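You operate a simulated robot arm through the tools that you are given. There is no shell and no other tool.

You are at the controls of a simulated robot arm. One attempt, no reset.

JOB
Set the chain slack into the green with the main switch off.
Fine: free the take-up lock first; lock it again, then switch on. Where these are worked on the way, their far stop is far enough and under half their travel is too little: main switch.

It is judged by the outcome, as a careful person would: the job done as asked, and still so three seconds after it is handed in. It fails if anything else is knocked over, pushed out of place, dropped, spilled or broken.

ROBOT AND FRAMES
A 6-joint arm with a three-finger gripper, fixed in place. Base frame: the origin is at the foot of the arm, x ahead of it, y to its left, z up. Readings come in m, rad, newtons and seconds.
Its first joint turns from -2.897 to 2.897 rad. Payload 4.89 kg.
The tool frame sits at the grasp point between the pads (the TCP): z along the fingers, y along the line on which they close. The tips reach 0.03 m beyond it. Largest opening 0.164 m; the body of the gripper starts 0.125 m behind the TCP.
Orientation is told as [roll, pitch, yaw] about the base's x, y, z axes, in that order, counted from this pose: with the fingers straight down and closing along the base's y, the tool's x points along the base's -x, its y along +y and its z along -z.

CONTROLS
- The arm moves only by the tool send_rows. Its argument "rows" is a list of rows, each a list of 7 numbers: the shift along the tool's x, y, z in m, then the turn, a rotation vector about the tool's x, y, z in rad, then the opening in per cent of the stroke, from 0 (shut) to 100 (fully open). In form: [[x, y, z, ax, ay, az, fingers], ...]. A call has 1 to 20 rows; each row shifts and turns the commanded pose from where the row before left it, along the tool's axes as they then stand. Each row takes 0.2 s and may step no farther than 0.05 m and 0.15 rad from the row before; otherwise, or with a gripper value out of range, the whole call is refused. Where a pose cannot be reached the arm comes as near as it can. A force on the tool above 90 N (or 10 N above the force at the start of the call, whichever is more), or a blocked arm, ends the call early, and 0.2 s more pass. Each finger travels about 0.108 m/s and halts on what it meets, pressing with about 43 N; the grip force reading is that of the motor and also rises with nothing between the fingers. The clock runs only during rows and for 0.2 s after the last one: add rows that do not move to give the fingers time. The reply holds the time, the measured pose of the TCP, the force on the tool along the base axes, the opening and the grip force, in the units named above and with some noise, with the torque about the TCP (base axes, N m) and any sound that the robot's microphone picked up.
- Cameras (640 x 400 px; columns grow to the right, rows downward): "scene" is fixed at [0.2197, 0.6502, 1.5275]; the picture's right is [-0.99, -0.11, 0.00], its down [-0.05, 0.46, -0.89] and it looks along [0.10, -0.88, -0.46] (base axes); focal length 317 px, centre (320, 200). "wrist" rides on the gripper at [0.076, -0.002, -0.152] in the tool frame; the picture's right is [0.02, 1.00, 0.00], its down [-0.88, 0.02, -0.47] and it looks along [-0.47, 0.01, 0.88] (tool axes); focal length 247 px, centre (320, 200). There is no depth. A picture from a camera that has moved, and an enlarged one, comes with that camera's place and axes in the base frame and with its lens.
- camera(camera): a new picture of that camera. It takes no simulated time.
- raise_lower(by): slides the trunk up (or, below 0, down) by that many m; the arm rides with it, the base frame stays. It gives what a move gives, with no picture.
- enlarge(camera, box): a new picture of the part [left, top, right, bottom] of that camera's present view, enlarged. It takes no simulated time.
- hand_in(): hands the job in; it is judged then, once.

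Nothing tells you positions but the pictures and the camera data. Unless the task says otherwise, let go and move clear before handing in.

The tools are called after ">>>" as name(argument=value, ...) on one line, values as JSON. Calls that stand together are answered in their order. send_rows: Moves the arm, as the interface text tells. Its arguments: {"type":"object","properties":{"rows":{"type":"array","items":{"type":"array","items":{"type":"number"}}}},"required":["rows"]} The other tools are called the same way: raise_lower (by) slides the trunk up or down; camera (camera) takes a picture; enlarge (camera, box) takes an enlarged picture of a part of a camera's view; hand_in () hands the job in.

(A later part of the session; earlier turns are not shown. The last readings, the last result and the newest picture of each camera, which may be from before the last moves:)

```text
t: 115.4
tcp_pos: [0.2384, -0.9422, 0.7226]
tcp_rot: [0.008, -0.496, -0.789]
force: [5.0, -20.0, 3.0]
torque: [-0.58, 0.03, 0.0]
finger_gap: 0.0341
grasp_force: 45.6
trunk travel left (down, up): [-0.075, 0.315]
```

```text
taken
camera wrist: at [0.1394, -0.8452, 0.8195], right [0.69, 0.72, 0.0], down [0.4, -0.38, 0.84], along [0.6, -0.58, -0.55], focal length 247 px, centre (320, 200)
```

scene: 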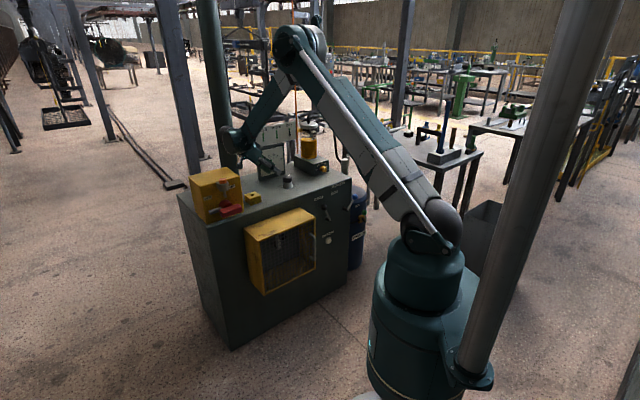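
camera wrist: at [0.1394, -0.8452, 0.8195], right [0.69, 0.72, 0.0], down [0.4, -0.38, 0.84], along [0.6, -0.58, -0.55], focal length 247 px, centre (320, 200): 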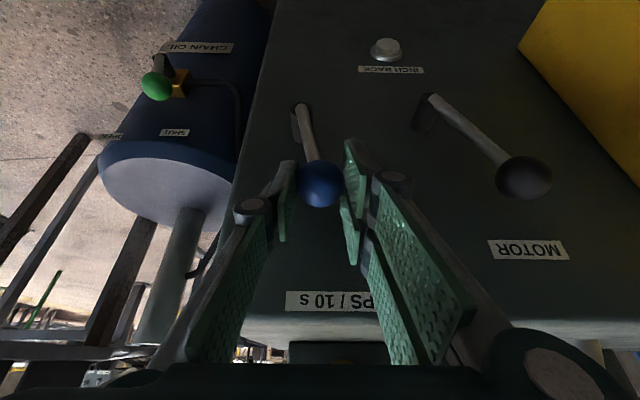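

It is back at its original place. I'll press a few millimetres more to make sure it is fully at the stop.

>>> send_rows(rows=[[0.0003, 0.004, 0.0006, 0, 0, 0, 20]])

```text
t: 115.8
tcp_pos: [0.2394, -0.9415, 0.7223]
tcp_rot: [0.006, -0.497, -0.791]
force: [-9.9, -55.8, 17.1]
torque: [-1.23, 0.09, -0.26]
finger_gap: 0.0342
grasp_force: 45.1
trunk travel left (down, up): [-0.075, 0.315]
```

That's the stop. I'll relax, release, back off, and check.

>>> send_rows(rows=[[-0.0002, -0.003, -0.0004, 0, 0, 0, 20], [0, 0, 0, 0, 0, 0, 36], [0, 0, 0, 0, 0, 0, 42], [0, 0, 0, 0, 0, 0, 42], [0, 0, -0.04, 0, 0, 0, 42], [0, 0, -0.04, 0, 0, 0, 42], [0, 0, -0.04, 0, 0, 0, 42], [0, 0, -0.04, 0, 0, 0, 42]])

>>> raise_lower(by=0.1)

>>> enlarge(camera="scene", box=[310, 170, 380, 230])

>>> camera(camera="scene")

>>> enlarge(camera="scene", box=[240, 130, 310, 200])

```text
t: 117.6
tcp_pos: [0.1842, -0.89, 0.8605]
tcp_rot: [0.009, -0.498, -0.789]
force: [0.5, -2.1, -0.8]
torque: [0.19, 0.0, 0.03]
finger_gap: 0.069
grasp_force: 0.2
trunk travel left (down, up): [-0.075, 0.315]
```

```text
t: 119.0
tcp_pos: [0.1829, -0.8884, 0.9621]
tcp_rot: [0.007, -0.497, -0.786]
force: [0.0, 0.0, -0.1]
torque: [0.01, -0.02, -0.04]
finger_gap: 0.0691
grasp_force: 0.1
trunk travel left (down, up): [-0.175, 0.215]
```

```text
6.67 times, centred on (345, 200) of scene
camera zoom: at [0.2197, 0.6502, 1.5275], right [-0.99, -0.11, 0.0], down [-0.05, 0.46, -0.89], along [0.1, -0.88, -0.46], focal length 2111 px, centre (153, 200)
```

zoom: 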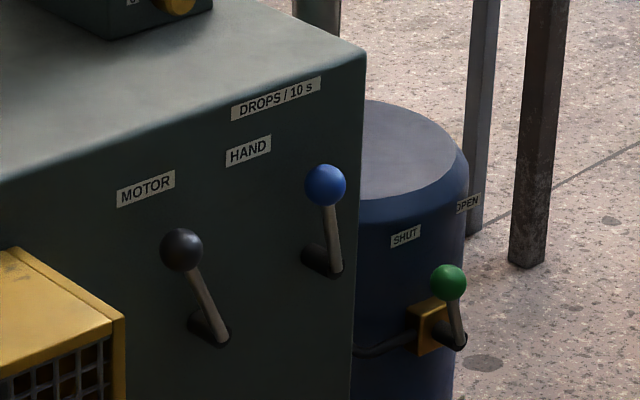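

```text
taken
```

scene: 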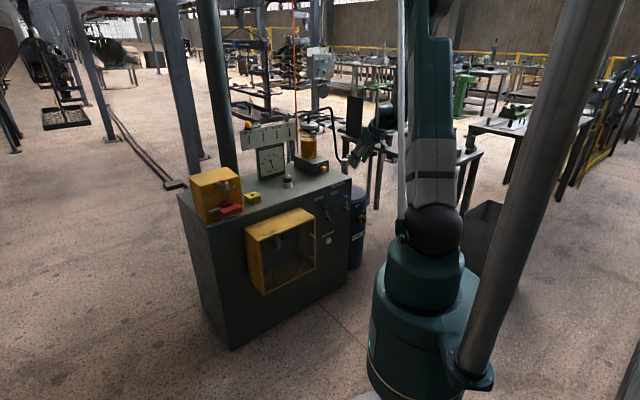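

```text
5.71 times, centred on (275, 165) of scene
camera zoom: at [0.2197, 0.6502, 1.5275], right [-0.99, -0.11, 0.0], down [-0.05, 0.46, -0.89], along [0.1, -0.88, -0.46], focal length 1809 px, centre (577, 400)
```

zoom: 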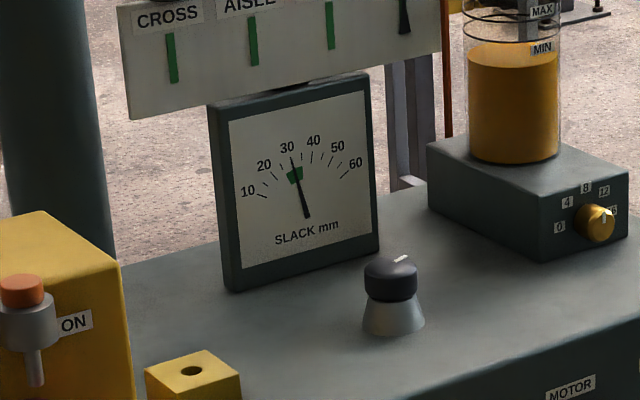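

The take-up is locked again with the slack at 30 mm. Now the pin goes back from the ring to its block; I travel over to it.

>>> send_rows(rows=[[-0.012, 0, -0.0466, 0.008, 0, 0, 42], [-0.012, 0, -0.0466, 0, 0, 0, 42], [-0.012, 0, -0.0466, 0, 0, 0, 42], [0, 0.0453, 0, 0, 0, 0, 42], [0, 0.0453, 0, 0, 0, 0, 42], [0, 0.0453, 0, 0, 0, 0, 42], [0, 0.0453, 0, 0, 0, 0, 42], [0, 0.0453, 0, 0, 0, 0, 42], [0, 0.0453, 0, 0, 0, 0, 42], [0, 0.0453, 0, 0, 0, 0, 42], [0, 0.0453, 0, 0, 0, 0, 42], [0, 0.0453, 0, 0, 0, 0, 42], [0, 0.0453, 0, 0, 0, 0, 42], [0, 0.0453, 0, 0, 0, 0, 42], [0, 0.0453, 0, 0, 0, 0, 42], [0, 0.0453, 0, 0, 0, 0, 42], [0, 0.0453, 0, 0, 0, 0, 42], [0, 0, 0, 0, 0, 0, 42]])

>>> camera(camera="wrist")

```text
t: 122.8
tcp_pos: [0.6068, -0.4151, 1.1035]
tcp_rot: [0.001, -0.498, -0.787]
force: [0.1, 0.1, -0.6]
torque: [-0.02, 0.05, -0.02]
finger_gap: 0.0689
grasp_force: 0.1
trunk travel left (down, up): [-0.175, 0.215]
```

```text
taken
camera wrist: at [0.5081, -0.3176, 1.1998], right [0.7, 0.72, -0.01], down [0.4, -0.38, 0.84], along [0.6, -0.59, -0.55], focal length 247 px, centre (320, 200)
```

wrist: 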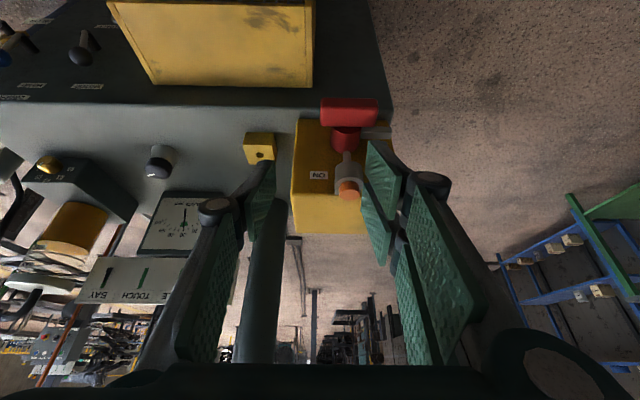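

>>> send_rows(rows=[[0, 0, 0, -0.0636, 0, -0.1172, 32], [0, 0, 0, -0.0636, 0, -0.1172, 32], [0, 0, 0, -0.0636, 0, -0.1172, 32], [0, 0, 0, 0, 0.098, 0, 32], [-0.032, -0.0047, 0.0202, 0, 0, 0, 32], [-0.032, -0.0047, 0.0202, 0, 0, 0, 32], [-0.032, -0.0047, 0.0202, 0, 0, 0, 32], [-0.032, -0.0047, 0.0202, 0, 0, 0, 32], [0, 0, 0, 0, 0, 0, 32]])

>>> camera(camera="wrist")

>>> enlarge(camera="scene", box=[195, 130, 275, 210])

```text
t: 124.8
tcp_pos: [0.7401, -0.4895, 1.0764]
tcp_rot: [-0.001, -0.401, -0.388]
force: [1.2, -0.2, -0.9]
torque: [0.09, 0.05, 0.02]
finger_gap: 0.0524
grasp_force: 0.1
trunk travel left (down, up): [-0.175, 0.215]
```

```text
taken
camera wrist: at [0.6193, -0.4419, 1.1864], right [0.36, 0.93, -0.01], down [0.59, -0.22, 0.78], along [0.72, -0.29, -0.63], focal length 247 px, centre (320, 200)
```

wrist: 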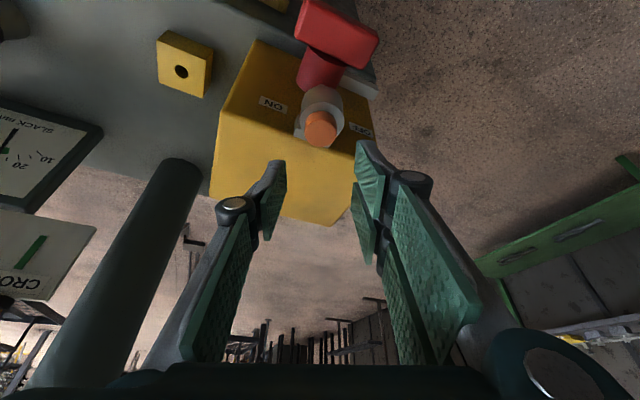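

```text
5.00 times, centred on (235, 170) of scene
camera zoom: at [0.2197, 0.6502, 1.5275], right [-0.99, -0.11, 0.0], down [-0.05, 0.46, -0.89], along [0.1, -0.88, -0.46], focal length 1583 px, centre (745, 350)
```

zoom: 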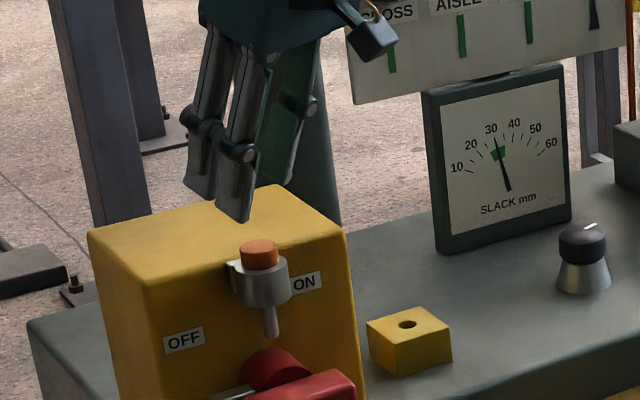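

>>> enlarge(camera="wrist", box=[290, 70, 360, 170])

```text
4.00 times, centred on (325, 120) of wrist
camera zoom: at [0.6193, -0.4419, 1.1864], right [0.36, 0.93, -0.01], down [0.59, -0.22, 0.78], along [0.72, -0.29, -0.63], focal length 988 px, centre (300, 520)
```

zoom: 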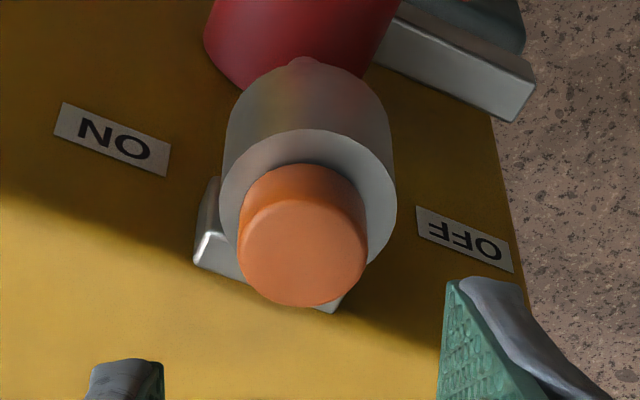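

The cap is centred under the tool. I'll go straight down and take hold of its upper part.

>>> send_rows(rows=[[0.0073, 0, 0.0173, 0, 0, 0, 32], [0.0073, 0, 0.0173, 0, 0, 0, 32], [0.0073, 0, 0.0173, 0, 0, 0, 32], [0, 0, 0, 0, 0, 0, 32]])

>>> camera(camera="wrist")

>>> enlarge(camera="scene", box=[205, 150, 255, 200])

```text
t: 125.8
tcp_pos: [0.7399, -0.4907, 1.0209]
tcp_rot: [0.001, -0.399, -0.387]
force: [0.2, -0.5, -0.4]
torque: [0.01, 0.07, 0.05]
finger_gap: 0.0522
grasp_force: 0.1
trunk travel left (down, up): [-0.175, 0.215]
```

```text
taken
camera wrist: at [0.6194, -0.4426, 1.1307], right [0.36, 0.93, -0.01], down [0.59, -0.22, 0.78], along [0.72, -0.29, -0.63], focal length 247 px, centre (320, 200)
```

wrist: 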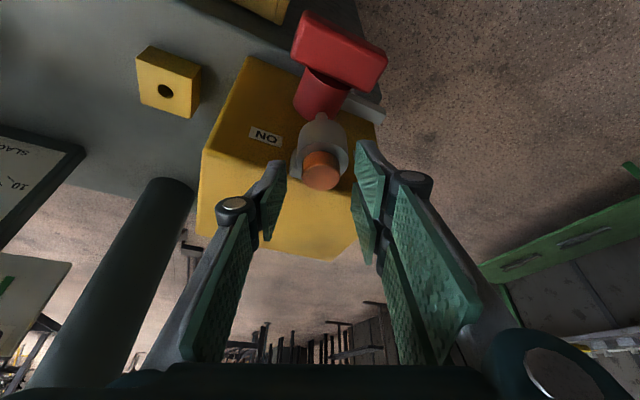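

```text
8.00 times, centred on (230, 175) of scene
camera zoom: at [0.2197, 0.6502, 1.5275], right [-0.99, -0.11, 0.0], down [-0.05, 0.46, -0.89], along [0.1, -0.88, -0.46], focal length 2533 px, centre (1040, 400)
```

zoom: 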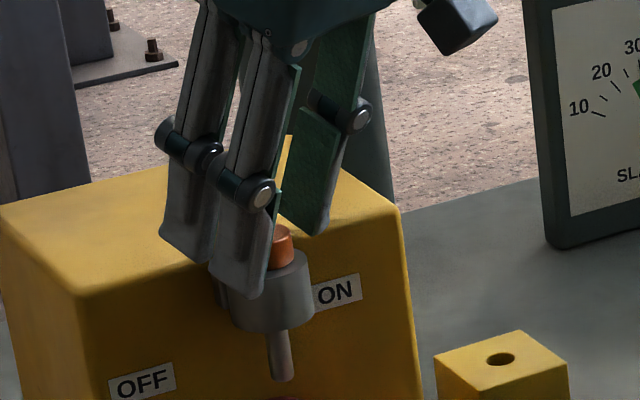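

>>> send_rows(rows=[[0, 0, 0, 0, 0, 0, 22], [0, 0, 0, 0, 0, 0, 13], [0, 0, 0, 0, 0, 0, 13]])

>>> send_rows(rows=[[-0.0031, 0, -0.0074, 0, 0, 0, 13], [-0.0031, 0, -0.0074, 0, 0, 0, 13]])

>>> camera(camera="wrist")

>>> enlarge(camera="scene", box=[205, 150, 255, 200])

```text
t: 126.6
tcp_pos: [0.7406, -0.4908, 1.0214]
tcp_rot: [0.001, -0.402, -0.388]
force: [-0.9, -0.2, 0.2]
torque: [0.03, 0.05, 0.03]
finger_gap: 0.0289
grasp_force: 43.4
trunk travel left (down, up): [-0.175, 0.215]
```

```text
t: 127.2
tcp_pos: [0.7397, -0.4899, 1.0378]
tcp_rot: [0.0, -0.399, -0.387]
force: [-4.4, 3.5, -2.1]
torque: [0.17, 0.25, 0.04]
finger_gap: 0.0288
grasp_force: 43.7
trunk travel left (down, up): [-0.175, 0.215]
```

```text
taken
camera wrist: at [0.6204, -0.4425, 1.1471], right [0.36, 0.93, -0.01], down [0.59, -0.22, 0.78], along [0.72, -0.29, -0.63], focal length 247 px, centre (320, 200)
```

wrist: 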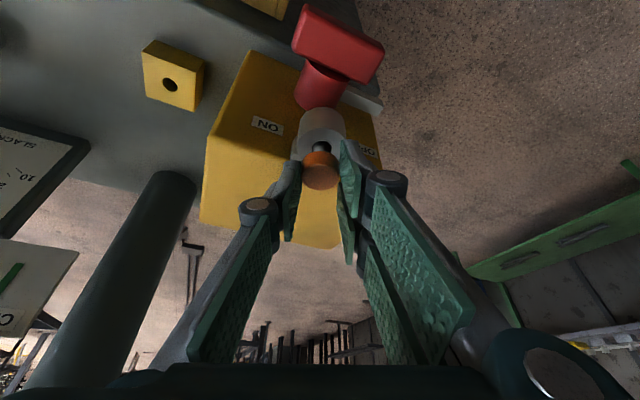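

```text
8.00 times, centred on (230, 175) of scene
camera zoom: at [0.2197, 0.6502, 1.5275], right [-0.99, -0.11, 0.0], down [-0.05, 0.46, -0.89], along [0.1, -0.88, -0.46], focal length 2533 px, centre (1040, 400)
```

zoom: 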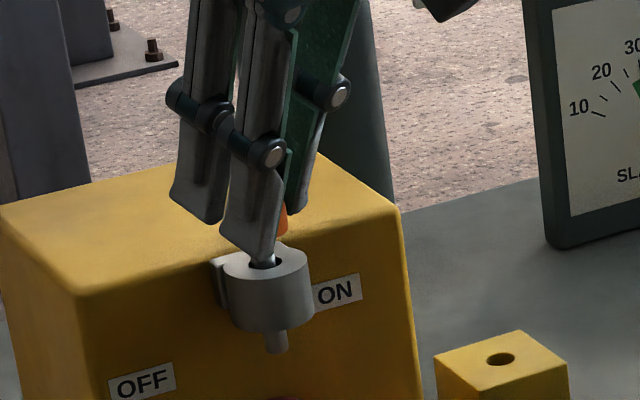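

The pin is coming up cleanly. Continuing to lift it out of the ring.

>>> send_rows(rows=[[-0.0051, 0, -0.012, 0, 0, 0, 13], [-0.0051, 0, -0.012, 0, 0, 0, 13], [-0.0051, 0, -0.012, 0, 0, 0, 13], [-0.0051, 0, -0.012, 0, 0, 0, 13], [-0.0051, 0, -0.012, 0, 0, 0, 13], [-0.0051, 0, -0.012, 0, 0, 0, 13]])

>>> camera(camera="wrist")

>>> enlarge(camera="scene", box=[195, 130, 265, 200])

>>> enlarge(camera="wrist", box=[280, 100, 360, 200])

```text
t: 128.6
tcp_pos: [0.7397, -0.4901, 1.1154]
tcp_rot: [0.0, -0.4, -0.387]
force: [-0.2, 0.0, -2.5]
torque: [0.01, 0.02, -0.02]
finger_gap: 0.0288
grasp_force: 43.5
trunk travel left (down, up): [-0.175, 0.215]
```

```text
taken
camera wrist: at [0.6196, -0.4423, 1.2251], right [0.36, 0.93, -0.01], down [0.59, -0.22, 0.78], along [0.72, -0.29, -0.63], focal length 247 px, centre (320, 200)
```

wrist: 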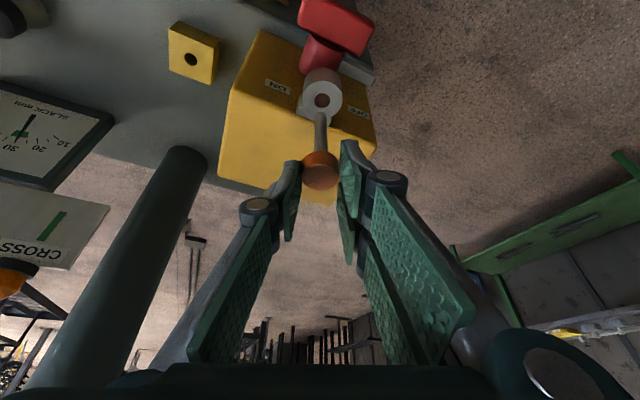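

```text
5.71 times, centred on (230, 165) of scene
camera zoom: at [0.2197, 0.6502, 1.5275], right [-0.99, -0.11, 0.0], down [-0.05, 0.46, -0.89], along [0.1, -0.88, -0.46], focal length 1809 px, centre (834, 400)
```

zoom: 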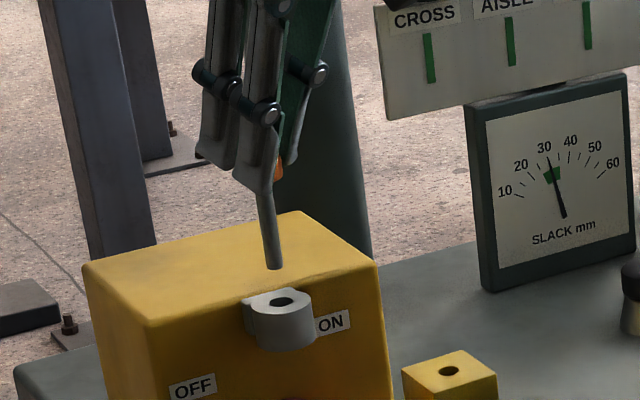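

```text
4.00 times, centred on (320, 150) of wrist
camera zoom: at [0.6196, -0.4423, 1.2251], right [0.36, 0.93, -0.01], down [0.59, -0.22, 0.78], along [0.72, -0.29, -0.63], focal length 988 px, centre (320, 400)
```

zoom: 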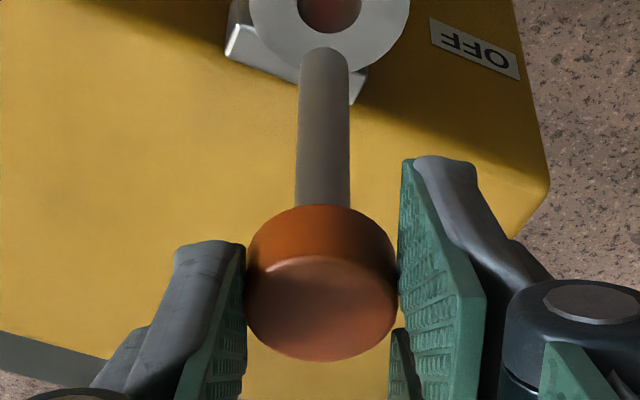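

The pin is out and hanging plumb. I'll measure the block's hole from here before carrying it over.

>>> enlarge(camera="wrist", box=[160, 10, 230, 90])

>>> enlarge(camera="scene", box=[240, 180, 270, 210])

```text
5.00 times, centred on (195, 50) of wrist
camera zoom: at [0.6196, -0.4423, 1.2251], right [0.36, 0.93, -0.01], down [0.59, -0.22, 0.78], along [0.72, -0.29, -0.63], focal length 1235 px, centre (945, 950)
```

zoom: 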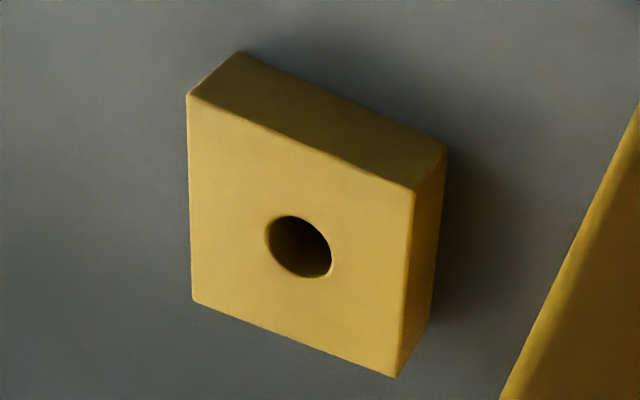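

```text
13.33 times, centred on (255, 195) of scene
camera zoom: at [0.2197, 0.6502, 1.5275], right [-0.99, -0.11, 0.0], down [-0.05, 0.46, -0.89], along [0.1, -0.88, -0.46], focal length 4222 px, centre (1187, 267)
```

zoom: 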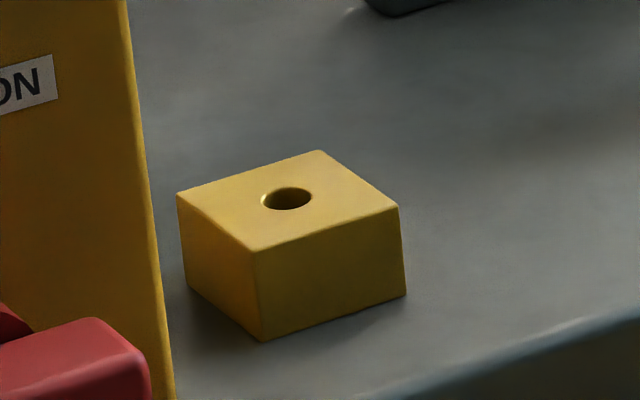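

>>> send_rows(rows=[[-0.0041, -0.0384, 0.0017, 0, 0, 0, 13], [-0.0041, -0.0384, 0.0017, 0, 0, 0, 13], [-0.0041, -0.0384, 0.0017, 0, 0, 0, 13], [-0.0041, -0.0384, 0.0017, 0, 0, 0, 13], [-0.0041, -0.0384, 0.0017, 0, 0, 0, 13], [0, 0, 0, 0, 0, 0, 13]])

>>> camera(camera="wrist")

>>> enlarge(camera="wrist", box=[270, 50, 370, 190])

>>> enlarge(camera="scene", box=[210, 120, 300, 210])

```text
t: 130.0
tcp_pos: [0.6877, -0.6774, 1.114]
tcp_rot: [0.0, -0.4, -0.388]
force: [-0.1, -0.3, -1.0]
torque: [0.07, -0.01, 0.01]
finger_gap: 0.0289
grasp_force: 42.8
trunk travel left (down, up): [-0.175, 0.215]
```

```text
taken
camera wrist: at [0.567, -0.6295, 1.223], right [0.36, 0.93, -0.01], down [0.59, -0.22, 0.78], along [0.72, -0.29, -0.63], focal length 247 px, centre (320, 200)
```

wrist: 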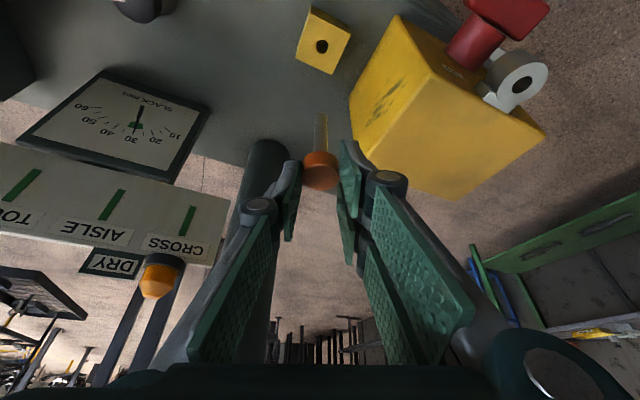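

```text
2.86 times, centred on (320, 120) of wrist
camera zoom: at [0.567, -0.6295, 1.223], right [0.36, 0.93, -0.01], down [0.59, -0.22, 0.78], along [0.72, -0.29, -0.63], focal length 706 px, centre (320, 429)
```

zoom: 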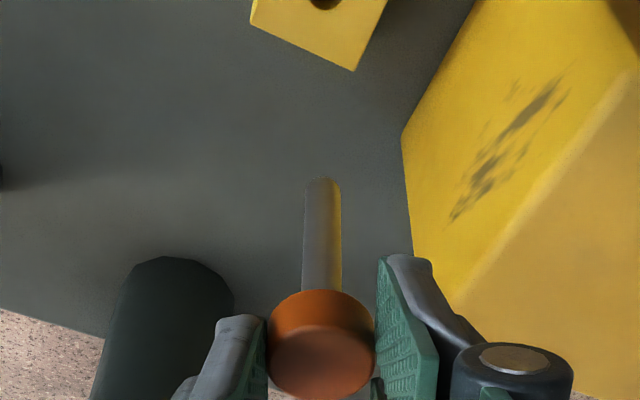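

```text
4.44 times, centred on (255, 165) of scene
camera zoom: at [0.2197, 0.6502, 1.5275], right [-0.99, -0.11, 0.0], down [-0.05, 0.46, -0.89], along [0.1, -0.88, -0.46], focal length 1407 px, centre (609, 356)
```

zoom: 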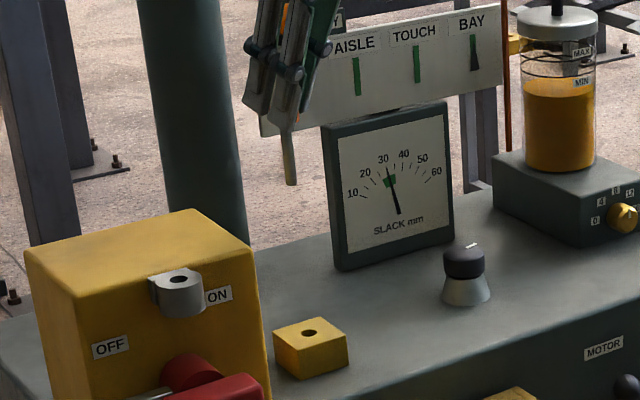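

>>> enlarge(camera="wrist", box=[285, 5, 365, 85])

```text
5.00 times, centred on (325, 45) of wrist
camera zoom: at [0.567, -0.6295, 1.223], right [0.36, 0.93, -0.01], down [0.59, -0.22, 0.78], along [0.72, -0.29, -0.63], focal length 1235 px, centre (295, 975)
```

zoom: 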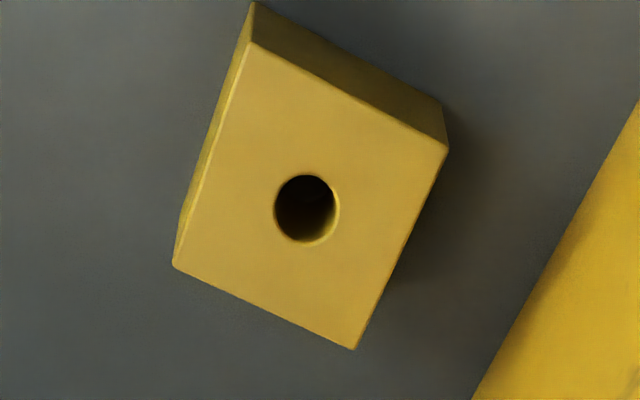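

The hole is right under the pin (within about 1 mm). Lowering to just above the block.

>>> send_rows(rows=[[0.0155, 0, 0.0366, 0, 0, 0, 13], [0.0155, 0, 0.0366, 0, 0, 0, 13], [0.0155, 0, 0.0366, 0, 0, 0, 13], [0.0136, 0, 0.032, 0, 0, 0, 13], [0, 0, 0, 0, 0, 0, 13]])

>>> camera(camera="wrist")

>>> enlarge(camera="wrist", box=[280, 70, 360, 190])

>>> enlarge(camera="scene", box=[235, 170, 275, 210])

```text
t: 131.2
tcp_pos: [0.6874, -0.6756, 0.9598]
tcp_rot: [0.001, -0.399, -0.388]
force: [0.1, 0.1, -1.9]
torque: [0.02, -0.01, 0.03]
finger_gap: 0.0285
grasp_force: 43.3
trunk travel left (down, up): [-0.175, 0.215]
```

```text
taken
camera wrist: at [0.5668, -0.6278, 1.0695], right [0.36, 0.93, -0.01], down [0.59, -0.22, 0.78], along [0.72, -0.29, -0.63], focal length 247 px, centre (320, 200)
```

wrist: 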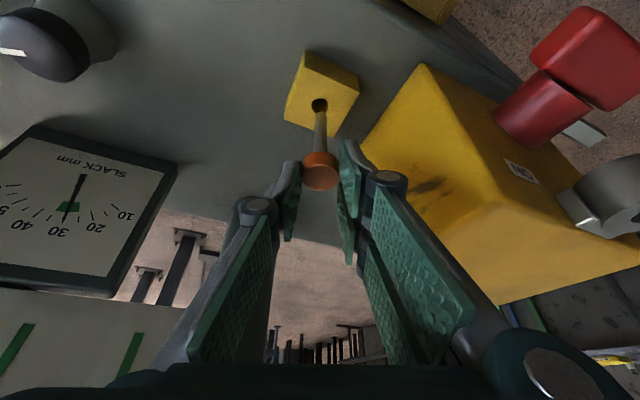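

```text
3.33 times, centred on (320, 130) of wrist
camera zoom: at [0.5668, -0.6278, 1.0695], right [0.36, 0.93, -0.01], down [0.59, -0.22, 0.78], along [0.72, -0.29, -0.63], focal length 823 px, centre (320, 433)
```

zoom: 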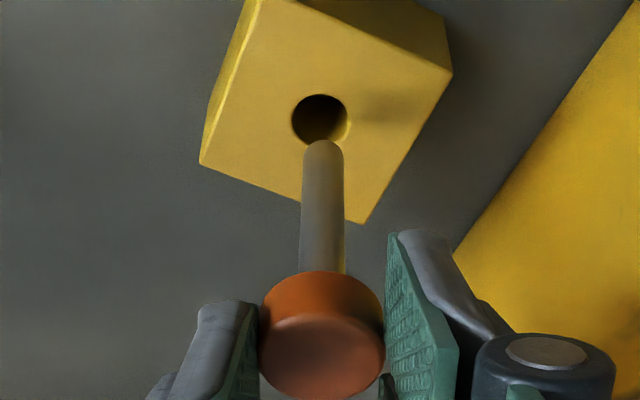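

```text
10.00 times, centred on (255, 190) of scene
camera zoom: at [0.2197, 0.6502, 1.5275], right [-0.99, -0.11, 0.0], down [-0.05, 0.46, -0.89], along [0.1, -0.88, -0.46], focal length 3166 px, centre (970, 300)
```

zoom: 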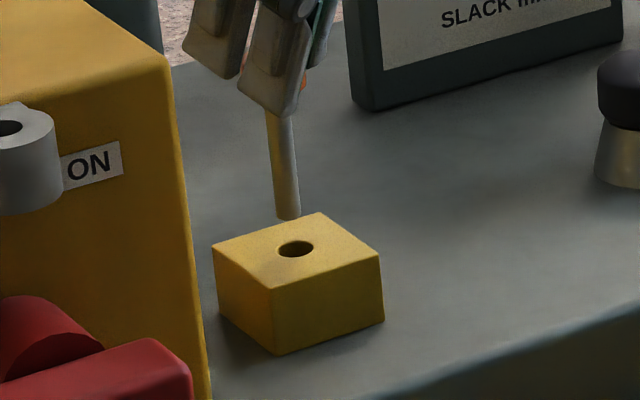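

Aligned to about a millimetre against a hole with over 2 mm of play. I'll lower gently and watch the force.

>>> send_rows(rows=[[0.0031, -0.0005, 0.0074, 0, 0, 0, 13], [0.0031, 0, 0.0074, 0, 0, 0, 13], [0.0023, 0, 0.0055, 0, 0, 0, 13]])

>>> enlarge(camera="wrist", box=[280, 70, 360, 190])

>>> enlarge(camera="scene", box=[235, 170, 275, 210])

```text
t: 132.0
tcp_pos: [0.6871, -0.6766, 0.9394]
tcp_rot: [0.0, -0.4, -0.387]
force: [-0.4, 0.8, -0.7]
torque: [-0.03, -0.03, -0.05]
finger_gap: 0.0288
grasp_force: 43.1
trunk travel left (down, up): [-0.175, 0.215]
```

```text
3.33 times, centred on (320, 130) of wrist
camera zoom: at [0.567, -0.6289, 1.0491], right [0.36, 0.93, -0.01], down [0.59, -0.22, 0.78], along [0.72, -0.29, -0.63], focal length 823 px, centre (320, 433)
```

zoom: 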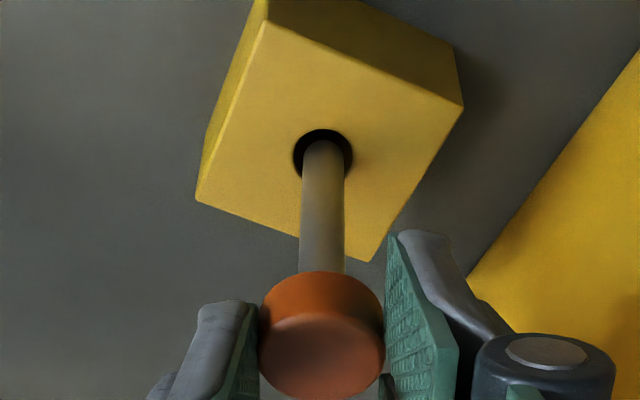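

```text
10.00 times, centred on (255, 190) of scene
camera zoom: at [0.2197, 0.6502, 1.5275], right [-0.99, -0.11, 0.0], down [-0.05, 0.46, -0.89], along [0.1, -0.88, -0.46], focal length 3166 px, centre (970, 300)
```

zoom: 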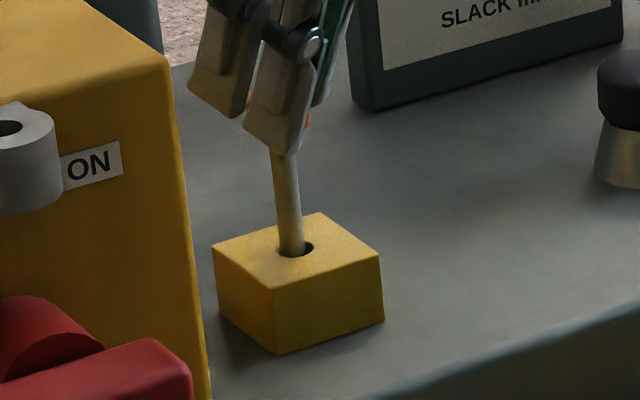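

The pin has entered the hole. Lowering it to its seat.

>>> send_rows(rows=[[0.0029, 0, 0.0069, 0, 0, 0, 13], [0.0029, 0, 0.0069, 0, 0, 0, 13]])

>>> send_rows(rows=[[0.0027, 0, 0.0064, 0, 0, 0, 13], [0.0016, 0, 0.0037, 0, 0, 0, 13]])

>>> enlarge(camera="wrist", box=[280, 70, 360, 190])

>>> enlarge(camera="scene", box=[235, 170, 275, 210])

```text
t: 132.6
tcp_pos: [0.6872, -0.6773, 0.9249]
tcp_rot: [0.002, -0.399, -0.387]
force: [-1.1, -0.5, -1.8]
torque: [0.0, 0.02, -0.02]
finger_gap: 0.0286
grasp_force: 43.2
trunk travel left (down, up): [-0.175, 0.215]
```

```text
t: 133.2
tcp_pos: [0.6876, -0.6767, 0.9134]
tcp_rot: [0.0, -0.4, -0.388]
force: [-0.3, 1.0, -1.0]
torque: [0.02, -0.01, -0.02]
finger_gap: 0.0288
grasp_force: 43.3
trunk travel left (down, up): [-0.175, 0.215]
```

```text
3.33 times, centred on (320, 130) of wrist
camera zoom: at [0.5671, -0.6294, 1.0236], right [0.36, 0.93, -0.01], down [0.59, -0.22, 0.78], along [0.72, -0.29, -0.63], focal length 823 px, centre (320, 433)
```

zoom: 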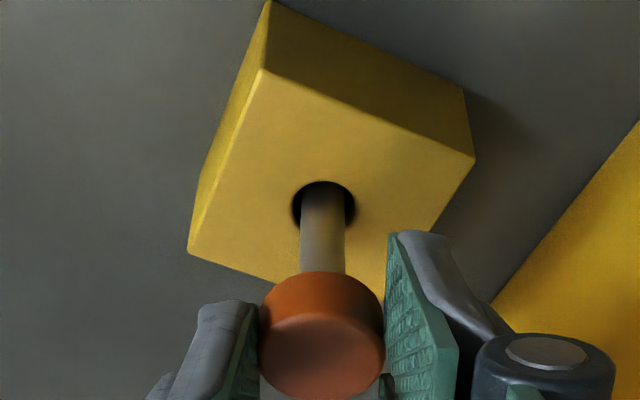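

```text
10.00 times, centred on (255, 190) of scene
camera zoom: at [0.2197, 0.6502, 1.5275], right [-0.99, -0.11, 0.0], down [-0.05, 0.46, -0.89], along [0.1, -0.88, -0.46], focal length 3166 px, centre (970, 300)
```

zoom: 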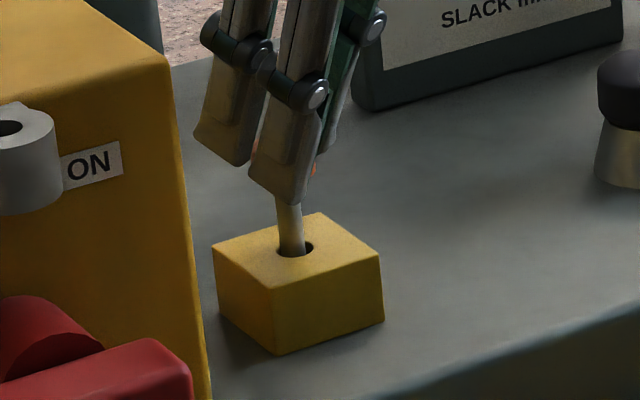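

>>> send_rows(rows=[[0.0012, 0, 0.0028, 0, 0, 0, 13], [0.0008, 0, 0.0018, 0, 0, 0, 13]])

>>> send_rows(rows=[[0.0008, 0, 0.0018, 0, 0, 0, 13]])

```text
t: 133.8
tcp_pos: [0.6863, -0.677, 0.9097]
tcp_rot: [-0.003, -0.4, -0.388]
force: [-0.9, 0.1, 27.2]
torque: [-0.08, -0.13, 0.0]
finger_gap: 0.0286
grasp_force: 43.0
trunk travel left (down, up): [-0.175, 0.215]
```

```text
t: 134.2
tcp_pos: [0.6863, -0.6768, 0.9081]
tcp_rot: [-0.003, -0.402, -0.388]
force: [-1.8, -0.7, 28.6]
torque: [-0.12, -0.12, 0.03]
finger_gap: 0.0285
grasp_force: 43.0
trunk travel left (down, up): [-0.175, 0.215]
```

The pin is seated (same depth as before). I release it and rise clear.

>>> send_rows(rows=[[-0.0008, 0, -0.0018, 0, 0, 0, 13], [0, 0, 0, 0, 0, 0, 26], [0, 0, 0, 0, 0, 0, 29], [0, 0, 0, 0, 0, 0, 29], [-0.008, 0, -0.02, 0, 0, 0, 29], [-0.016, 0, -0.037, 0, 0, 0, 29], [-0.016, 0, -0.037, 0, 0, 0, 29], [-0.016, 0, -0.037, 0, 0, 0, 29]])

>>> camera(camera="wrist")

>>> enlarge(camera="scene", box=[190, 130, 310, 220])

```text
t: 136.0
tcp_pos: [0.6898, -0.6766, 1.0504]
tcp_rot: [0.0, -0.4, -0.387]
force: [-0.2, 0.3, -0.8]
torque: [0.07, 0.01, 0.04]
finger_gap: 0.0477
grasp_force: 0.1
trunk travel left (down, up): [-0.175, 0.215]
```

```text
taken
camera wrist: at [0.5694, -0.629, 1.161], right [0.36, 0.93, -0.01], down [0.59, -0.22, 0.78], along [0.72, -0.29, -0.63], focal length 247 px, centre (320, 200)
```

wrist: 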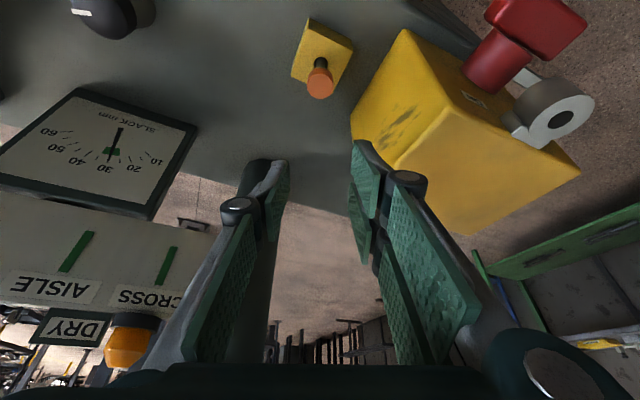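

```text
4.44 times, centred on (250, 175) of scene
camera zoom: at [0.2197, 0.6502, 1.5275], right [-0.99, -0.11, 0.0], down [-0.05, 0.46, -0.89], along [0.1, -0.88, -0.46], focal length 1407 px, centre (631, 311)
```

zoom: 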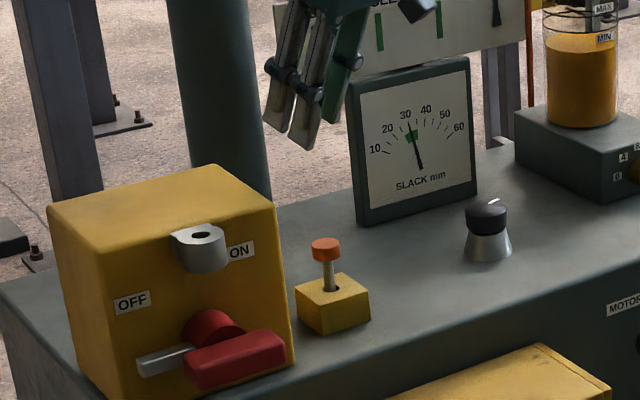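

The pin is back and the slack still reads about 30. Last: switch the main switch on. I'll go round to the front of the switch and set up the horizontal, twisted pose again.

>>> send_rows(rows=[[0.0407, 0.0186, -0.0173, 0, 0, 0, 29], [0.0407, 0.0186, -0.0173, 0, 0, 0, 29], [0.0407, 0.0186, -0.0173, 0, 0, 0, 29], [0.0407, 0.0186, -0.0173, 0, 0, 0, 35], [0.0407, 0.0186, -0.0173, 0, 0, 0, 42], [0, 0, 0, 0.0518, 0, 0.1221, 42], [0, 0, 0, 0.0518, 0, 0.1221, 42], [0, 0, 0, 0.0518, 0, 0.1221, 42], [-0.0195, 0, -0.046, 0, 0, 0, 42], [0, 0.0425, 0, 0, 0, 0, 42], [0, 0.0425, 0, 0, 0, 0, 42], [0, 0.0425, 0, 0, 0, 0, 42], [0, 0.0425, 0, 0, 0, 0, 42], [0, 0, 0, 0, 0, 0, 42]])

>>> send_rows(rows=[[0, 0, 0, 0, -0.15, 0, 42], [0, 0, 0, 0, -0.15, 0, 42], [0, 0, 0, 0, -0.15, 0, 42], [0, 0, 0, 0, -0.15, 0, 42], [0, 0, 0, 0, -0.15, 0, 42], [0, 0, 0, 0, -0.15, 0, 42], [0, 0, 0, 0, 0, 0, 42]])

>>> camera(camera="wrist")

```text
t: 139.0
tcp_pos: [0.6423, -0.3867, 1.1002]
tcp_rot: [-0.003, -0.401, -0.785]
force: [1.0, 0.4, -0.3]
torque: [0.03, 0.0, -0.04]
finger_gap: 0.0692
grasp_force: 0.1
trunk travel left (down, up): [-0.175, 0.215]
```

```text
t: 140.6
tcp_pos: [0.6391, -0.3876, 1.102]
tcp_rot: [-0.004, -1.299, -0.782]
force: [0.6, -1.0, -0.5]
torque: [-0.02, 0.0, -0.04]
finger_gap: 0.0688
grasp_force: 0.0
trunk travel left (down, up): [-0.175, 0.215]
```

```text
taken
camera wrist: at [0.5204, -0.2699, 1.067], right [0.7, 0.71, -0.02], down [-0.14, 0.17, 0.98], along [0.7, -0.68, 0.22], focal length 247 px, centre (320, 200)
```

wrist: 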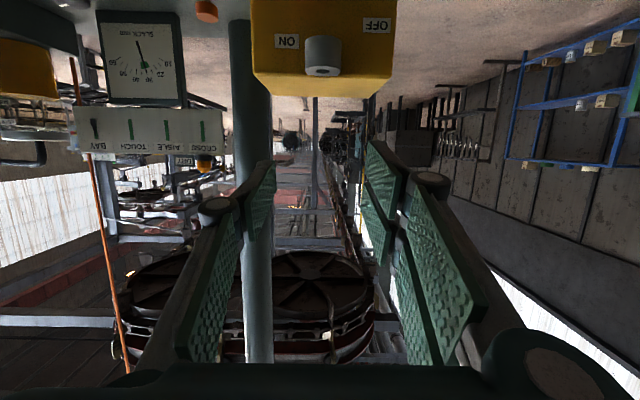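

>>> send_rows(rows=[[0, 0, 0, 0, 0, -0.143, 42], [0, 0, 0, 0, 0, -0.143, 42], [0, 0, 0, 0, 0, -0.143, 42], [0, 0, 0, 0, 0, -0.143, 42], [0, 0, 0, 0, 0, -0.143, 42], [0, 0, 0, 0, 0, -0.143, 42], [0, 0, 0, 0, 0, -0.143, 42], [0, 0, 0, 0, 0, -0.143, 42], [0, 0, 0, 0, 0, -0.143, 42], [0, 0, 0, 0, 0, -0.143, 42], [0, 0, 0, 0, 0, -0.143, 42], [0, 0, 0, 0, 0, 0, 42]])

>>> raise_lower(by=-0.09)

>>> raise_lower(by=-0.085)

>>> camera(camera="wrist")

>>> enlarge(camera="scene", box=[185, 150, 305, 240])

```text
t: 143.2
tcp_pos: [0.6397, -0.3873, 1.0993]
tcp_rot: [-1.301, 0.004, 0.785]
force: [-0.2, -0.4, 0.9]
torque: [0.0, 0.0, -0.03]
finger_gap: 0.0689
grasp_force: 0.0
trunk travel left (down, up): [-0.175, 0.215]
```

```text
t: 144.4
tcp_pos: [0.6394, -0.388, 1.0114]
tcp_rot: [-1.299, 0.003, 0.786]
force: [-1.2, -1.0, 0.4]
torque: [0.0, -0.03, 0.0]
finger_gap: 0.069
grasp_force: 0.1
trunk travel left (down, up): [-0.085, 0.305]
```

```text
t: 145.6
tcp_pos: [0.6396, -0.3873, 0.9269]
tcp_rot: [-1.299, 0.004, 0.785]
force: [0.9, -0.1, 0.1]
torque: [-0.03, -0.02, -0.02]
finger_gap: 0.0688
grasp_force: 0.1
trunk travel left (down, up): [0.0, 0.39]
```

```text
taken
camera wrist: at [0.4825, -0.3377, 0.9679], right [-0.21, 0.17, -0.96], down [0.3, 0.95, 0.11], along [0.93, -0.26, -0.25], focal length 247 px, centre (320, 200)
```

wrist: 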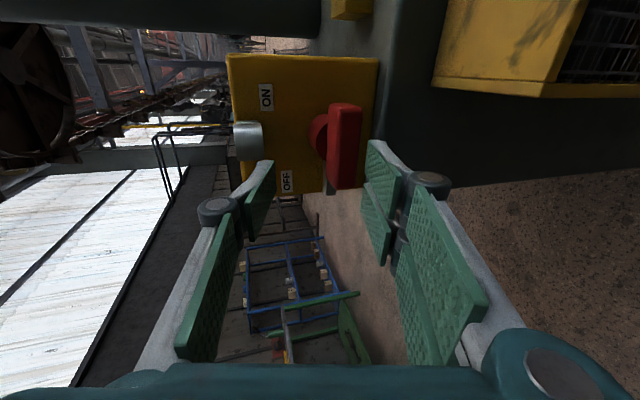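

```text
4.44 times, centred on (245, 195) of scene
camera zoom: at [0.2197, 0.6502, 1.5275], right [-0.99, -0.11, 0.0], down [-0.05, 0.46, -0.89], along [0.1, -0.88, -0.46], focal length 1407 px, centre (653, 222)
```

zoom: 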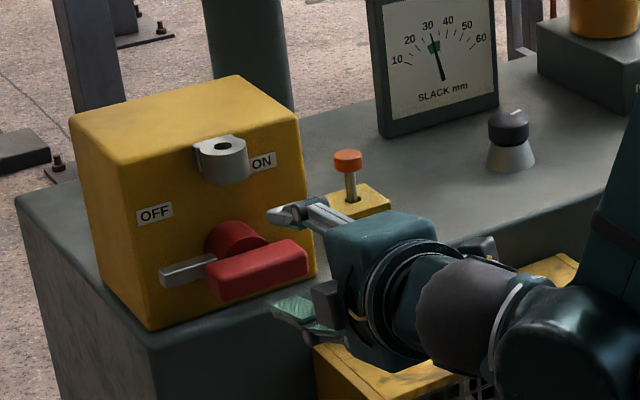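

>>> send_rows(rows=[[0, 0.0165, 0.015, 0, 0, 0, 42], [0, 0.0165, 0.015, 0, 0, 0, 42], [0, 0, 0, 0, 0, 0, 42]])

>>> camera(camera="wrist")

```text
t: 146.4
tcp_pos: [0.6519, -0.4016, 0.8851]
tcp_rot: [-1.3, 0.004, 0.784]
force: [0.2, 0.5, 0.7]
torque: [0.01, 0.0, 0.02]
finger_gap: 0.0688
grasp_force: 0.0
trunk travel left (down, up): [0.0, 0.39]
```

```text
taken
camera wrist: at [0.4951, -0.3527, 0.9267], right [-0.21, 0.17, -0.96], down [0.3, 0.95, 0.11], along [0.93, -0.26, -0.25], focal length 247 px, centre (320, 200)
```

wrist: 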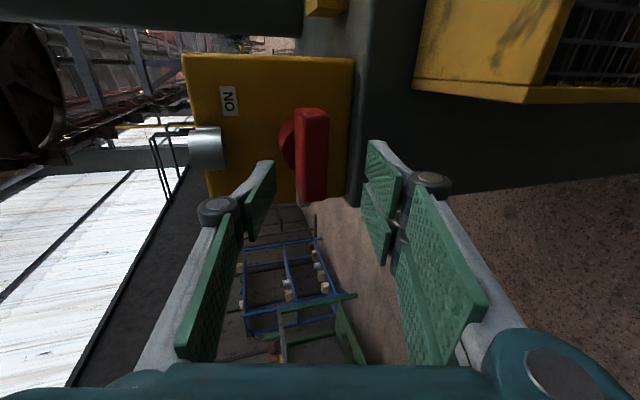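

>>> send_rows(rows=[[0, 0, 0.034, 0, 0, 0, 42], [0, 0, 0.034, 0, 0, 0, 42], [0, 0, 0, 0, 0, 0, 42]])

>>> camera(camera="wrist")

>>> enlarge(camera="scene", box=[190, 160, 280, 230])

```text
t: 147.2
tcp_pos: [0.6984, -0.4482, 0.8686]
tcp_rot: [-1.3, 0.003, 0.785]
force: [-0.2, 0.4, 0.0]
torque: [0.04, 0.05, -0.01]
finger_gap: 0.069
grasp_force: 0.1
trunk travel left (down, up): [0.0, 0.39]
```

```text
taken
camera wrist: at [0.5414, -0.3987, 0.9092], right [-0.21, 0.17, -0.96], down [0.3, 0.95, 0.11], along [0.93, -0.26, -0.25], focal length 247 px, centre (320, 200)
```

wrist: 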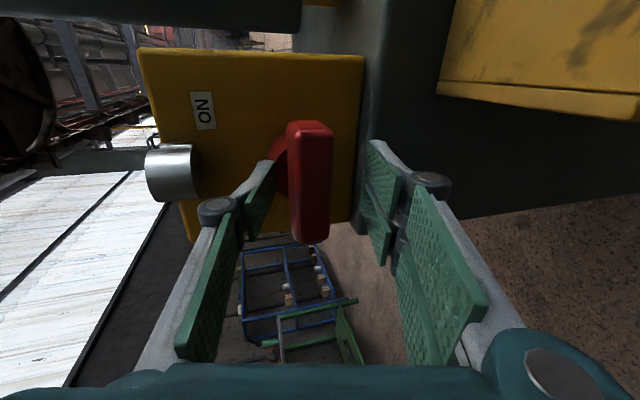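

```text
5.71 times, centred on (235, 195) of scene
camera zoom: at [0.2197, 0.6502, 1.5275], right [-0.99, -0.11, 0.0], down [-0.05, 0.46, -0.89], along [0.1, -0.88, -0.46], focal length 1809 px, centre (806, 229)
```

zoom: 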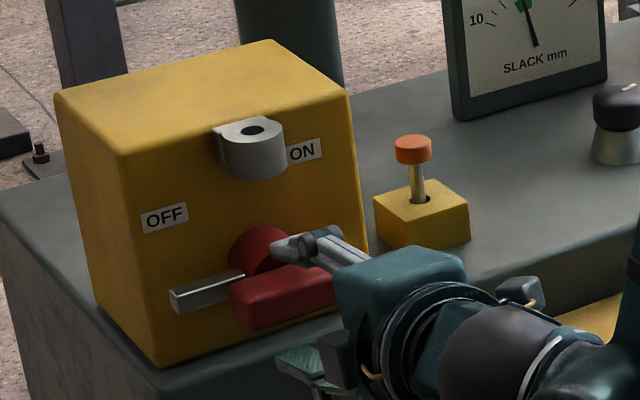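

I'll shift up 5 mm so that the tilted tool axis meets the handle's axis, and close to a loose fork.

>>> send_rows(rows=[[0, -0.005, 0, 0, 0, 0, 42], [0, 0, 0, 0, 0, 0, 30], [0, 0, 0, 0, 0, 0, 22], [0, 0, 0, 0, 0, 0, 22]])

>>> camera(camera="wrist")

```text
t: 148.2
tcp_pos: [0.6983, -0.4499, 0.8727]
tcp_rot: [-1.3, 0.002, 0.785]
force: [0.7, -0.3, 4.9]
torque: [-0.11, -0.12, -0.01]
finger_gap: 0.038
grasp_force: 2.4
trunk travel left (down, up): [0.0, 0.39]
```

```text
taken
camera wrist: at [0.5423, -0.3995, 0.9147], right [-0.21, 0.17, -0.96], down [0.3, 0.95, 0.11], along [0.93, -0.26, -0.25], focal length 247 px, centre (320, 200)
```

wrist: 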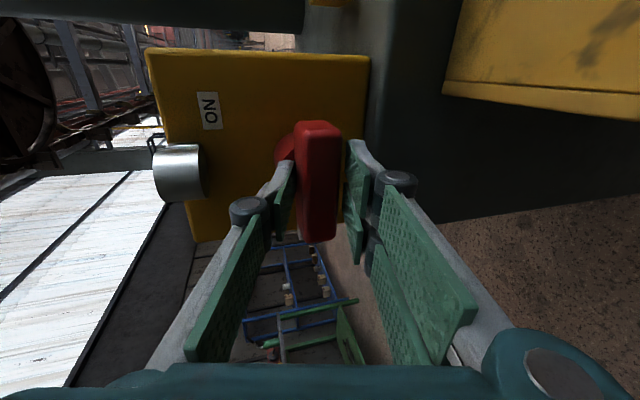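

Good fork. Now twisting the handle back toward ON, step by step.

>>> send_rows(rows=[[0, 0, 0, 0, 0, 0.1, 22], [0, 0, 0, 0, 0, 0.1, 22], [0, 0, 0, 0, 0, 0.1, 22], [0, 0, 0, 0, 0, 0.1, 22]])

>>> enlarge(camera="scene", box=[190, 160, 280, 230])

```text
t: 149.2
tcp_pos: [0.7011, -0.4497, 0.8735]
tcp_rot: [-1.277, -0.384, 0.671]
force: [-0.4, -2.3, 7.0]
torque: [-0.24, -0.07, 0.01]
finger_gap: 0.0391
grasp_force: 3.2
trunk travel left (down, up): [0.0, 0.39]
```

```text
5.71 times, centred on (235, 195) of scene
camera zoom: at [0.2197, 0.6502, 1.5275], right [-0.99, -0.11, 0.0], down [-0.05, 0.46, -0.89], along [0.1, -0.88, -0.46], focal length 1809 px, centre (806, 229)
```

zoom: 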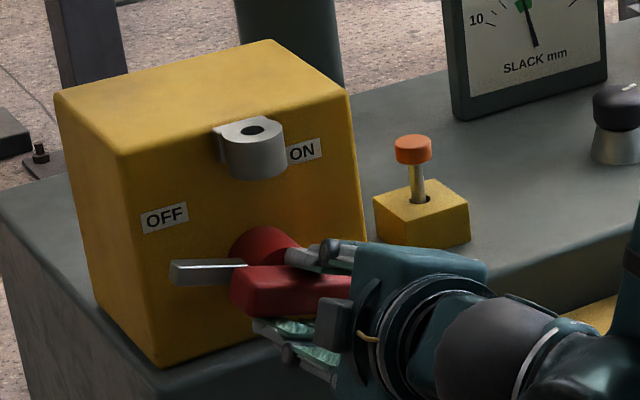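

>>> send_rows(rows=[[0, 0, 0, 0, 0, 0.1, 21], [0, 0, 0, 0, 0, 0.1, 21], [0, 0, 0, 0, 0, 0.1, 21], [0, 0, 0, 0, 0, 0.1, 21]])

>>> send_rows(rows=[[0, 0, 0, 0, 0, 0.1, 20], [0, 0, 0, 0, 0, 0.1, 20], [0, 0, 0, 0, 0, 0.1, 20]])

>>> enlarge(camera="scene", box=[190, 160, 280, 230])

>>> enlarge(camera="wrist", box=[230, 100, 400, 290])

```text
t: 150.2
tcp_pos: [0.7008, -0.4494, 0.872]
tcp_rot: [-1.192, -0.761, 0.517]
force: [1.4, 3.8, -1.8]
torque: [-0.07, 0.07, 0.07]
finger_gap: 0.0361
grasp_force: 1.7
trunk travel left (down, up): [0.0, 0.39]
```

```text
t: 151.0
tcp_pos: [0.7011, -0.4493, 0.8746]
tcp_rot: [-1.021, -1.033, 0.303]
force: [1.2, 3.7, -0.7]
torque: [-0.08, 0.06, 0.04]
finger_gap: 0.0339
grasp_force: 1.6
trunk travel left (down, up): [0.0, 0.39]
```

```text
5.71 times, centred on (235, 195) of scene
camera zoom: at [0.2197, 0.6502, 1.5275], right [-0.99, -0.11, 0.0], down [-0.05, 0.46, -0.89], along [0.1, -0.88, -0.46], focal length 1809 px, centre (806, 229)
```

zoom: 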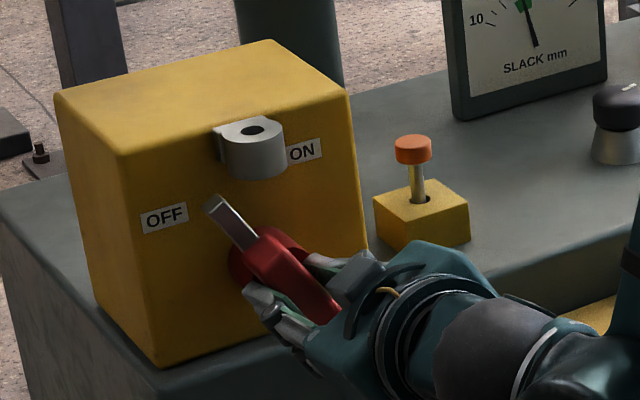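

```text
2.11 times, centred on (315, 195) of wrist
camera zoom: at [0.5595, -0.3576, 0.8477], right [0.53, 0.71, -0.46], down [0.12, 0.47, 0.87], along [0.84, -0.52, 0.17], focal length 520 px, centre (330, 210)
```

zoom: 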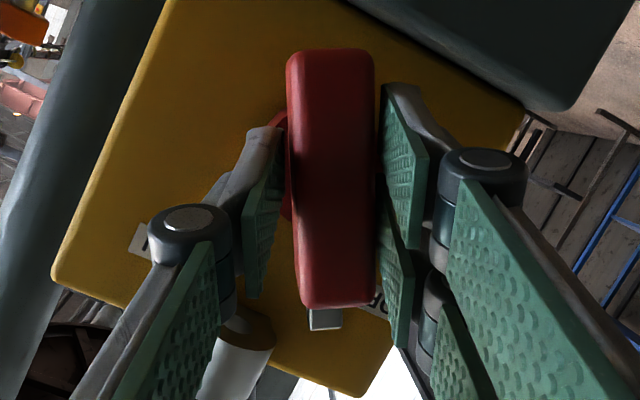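

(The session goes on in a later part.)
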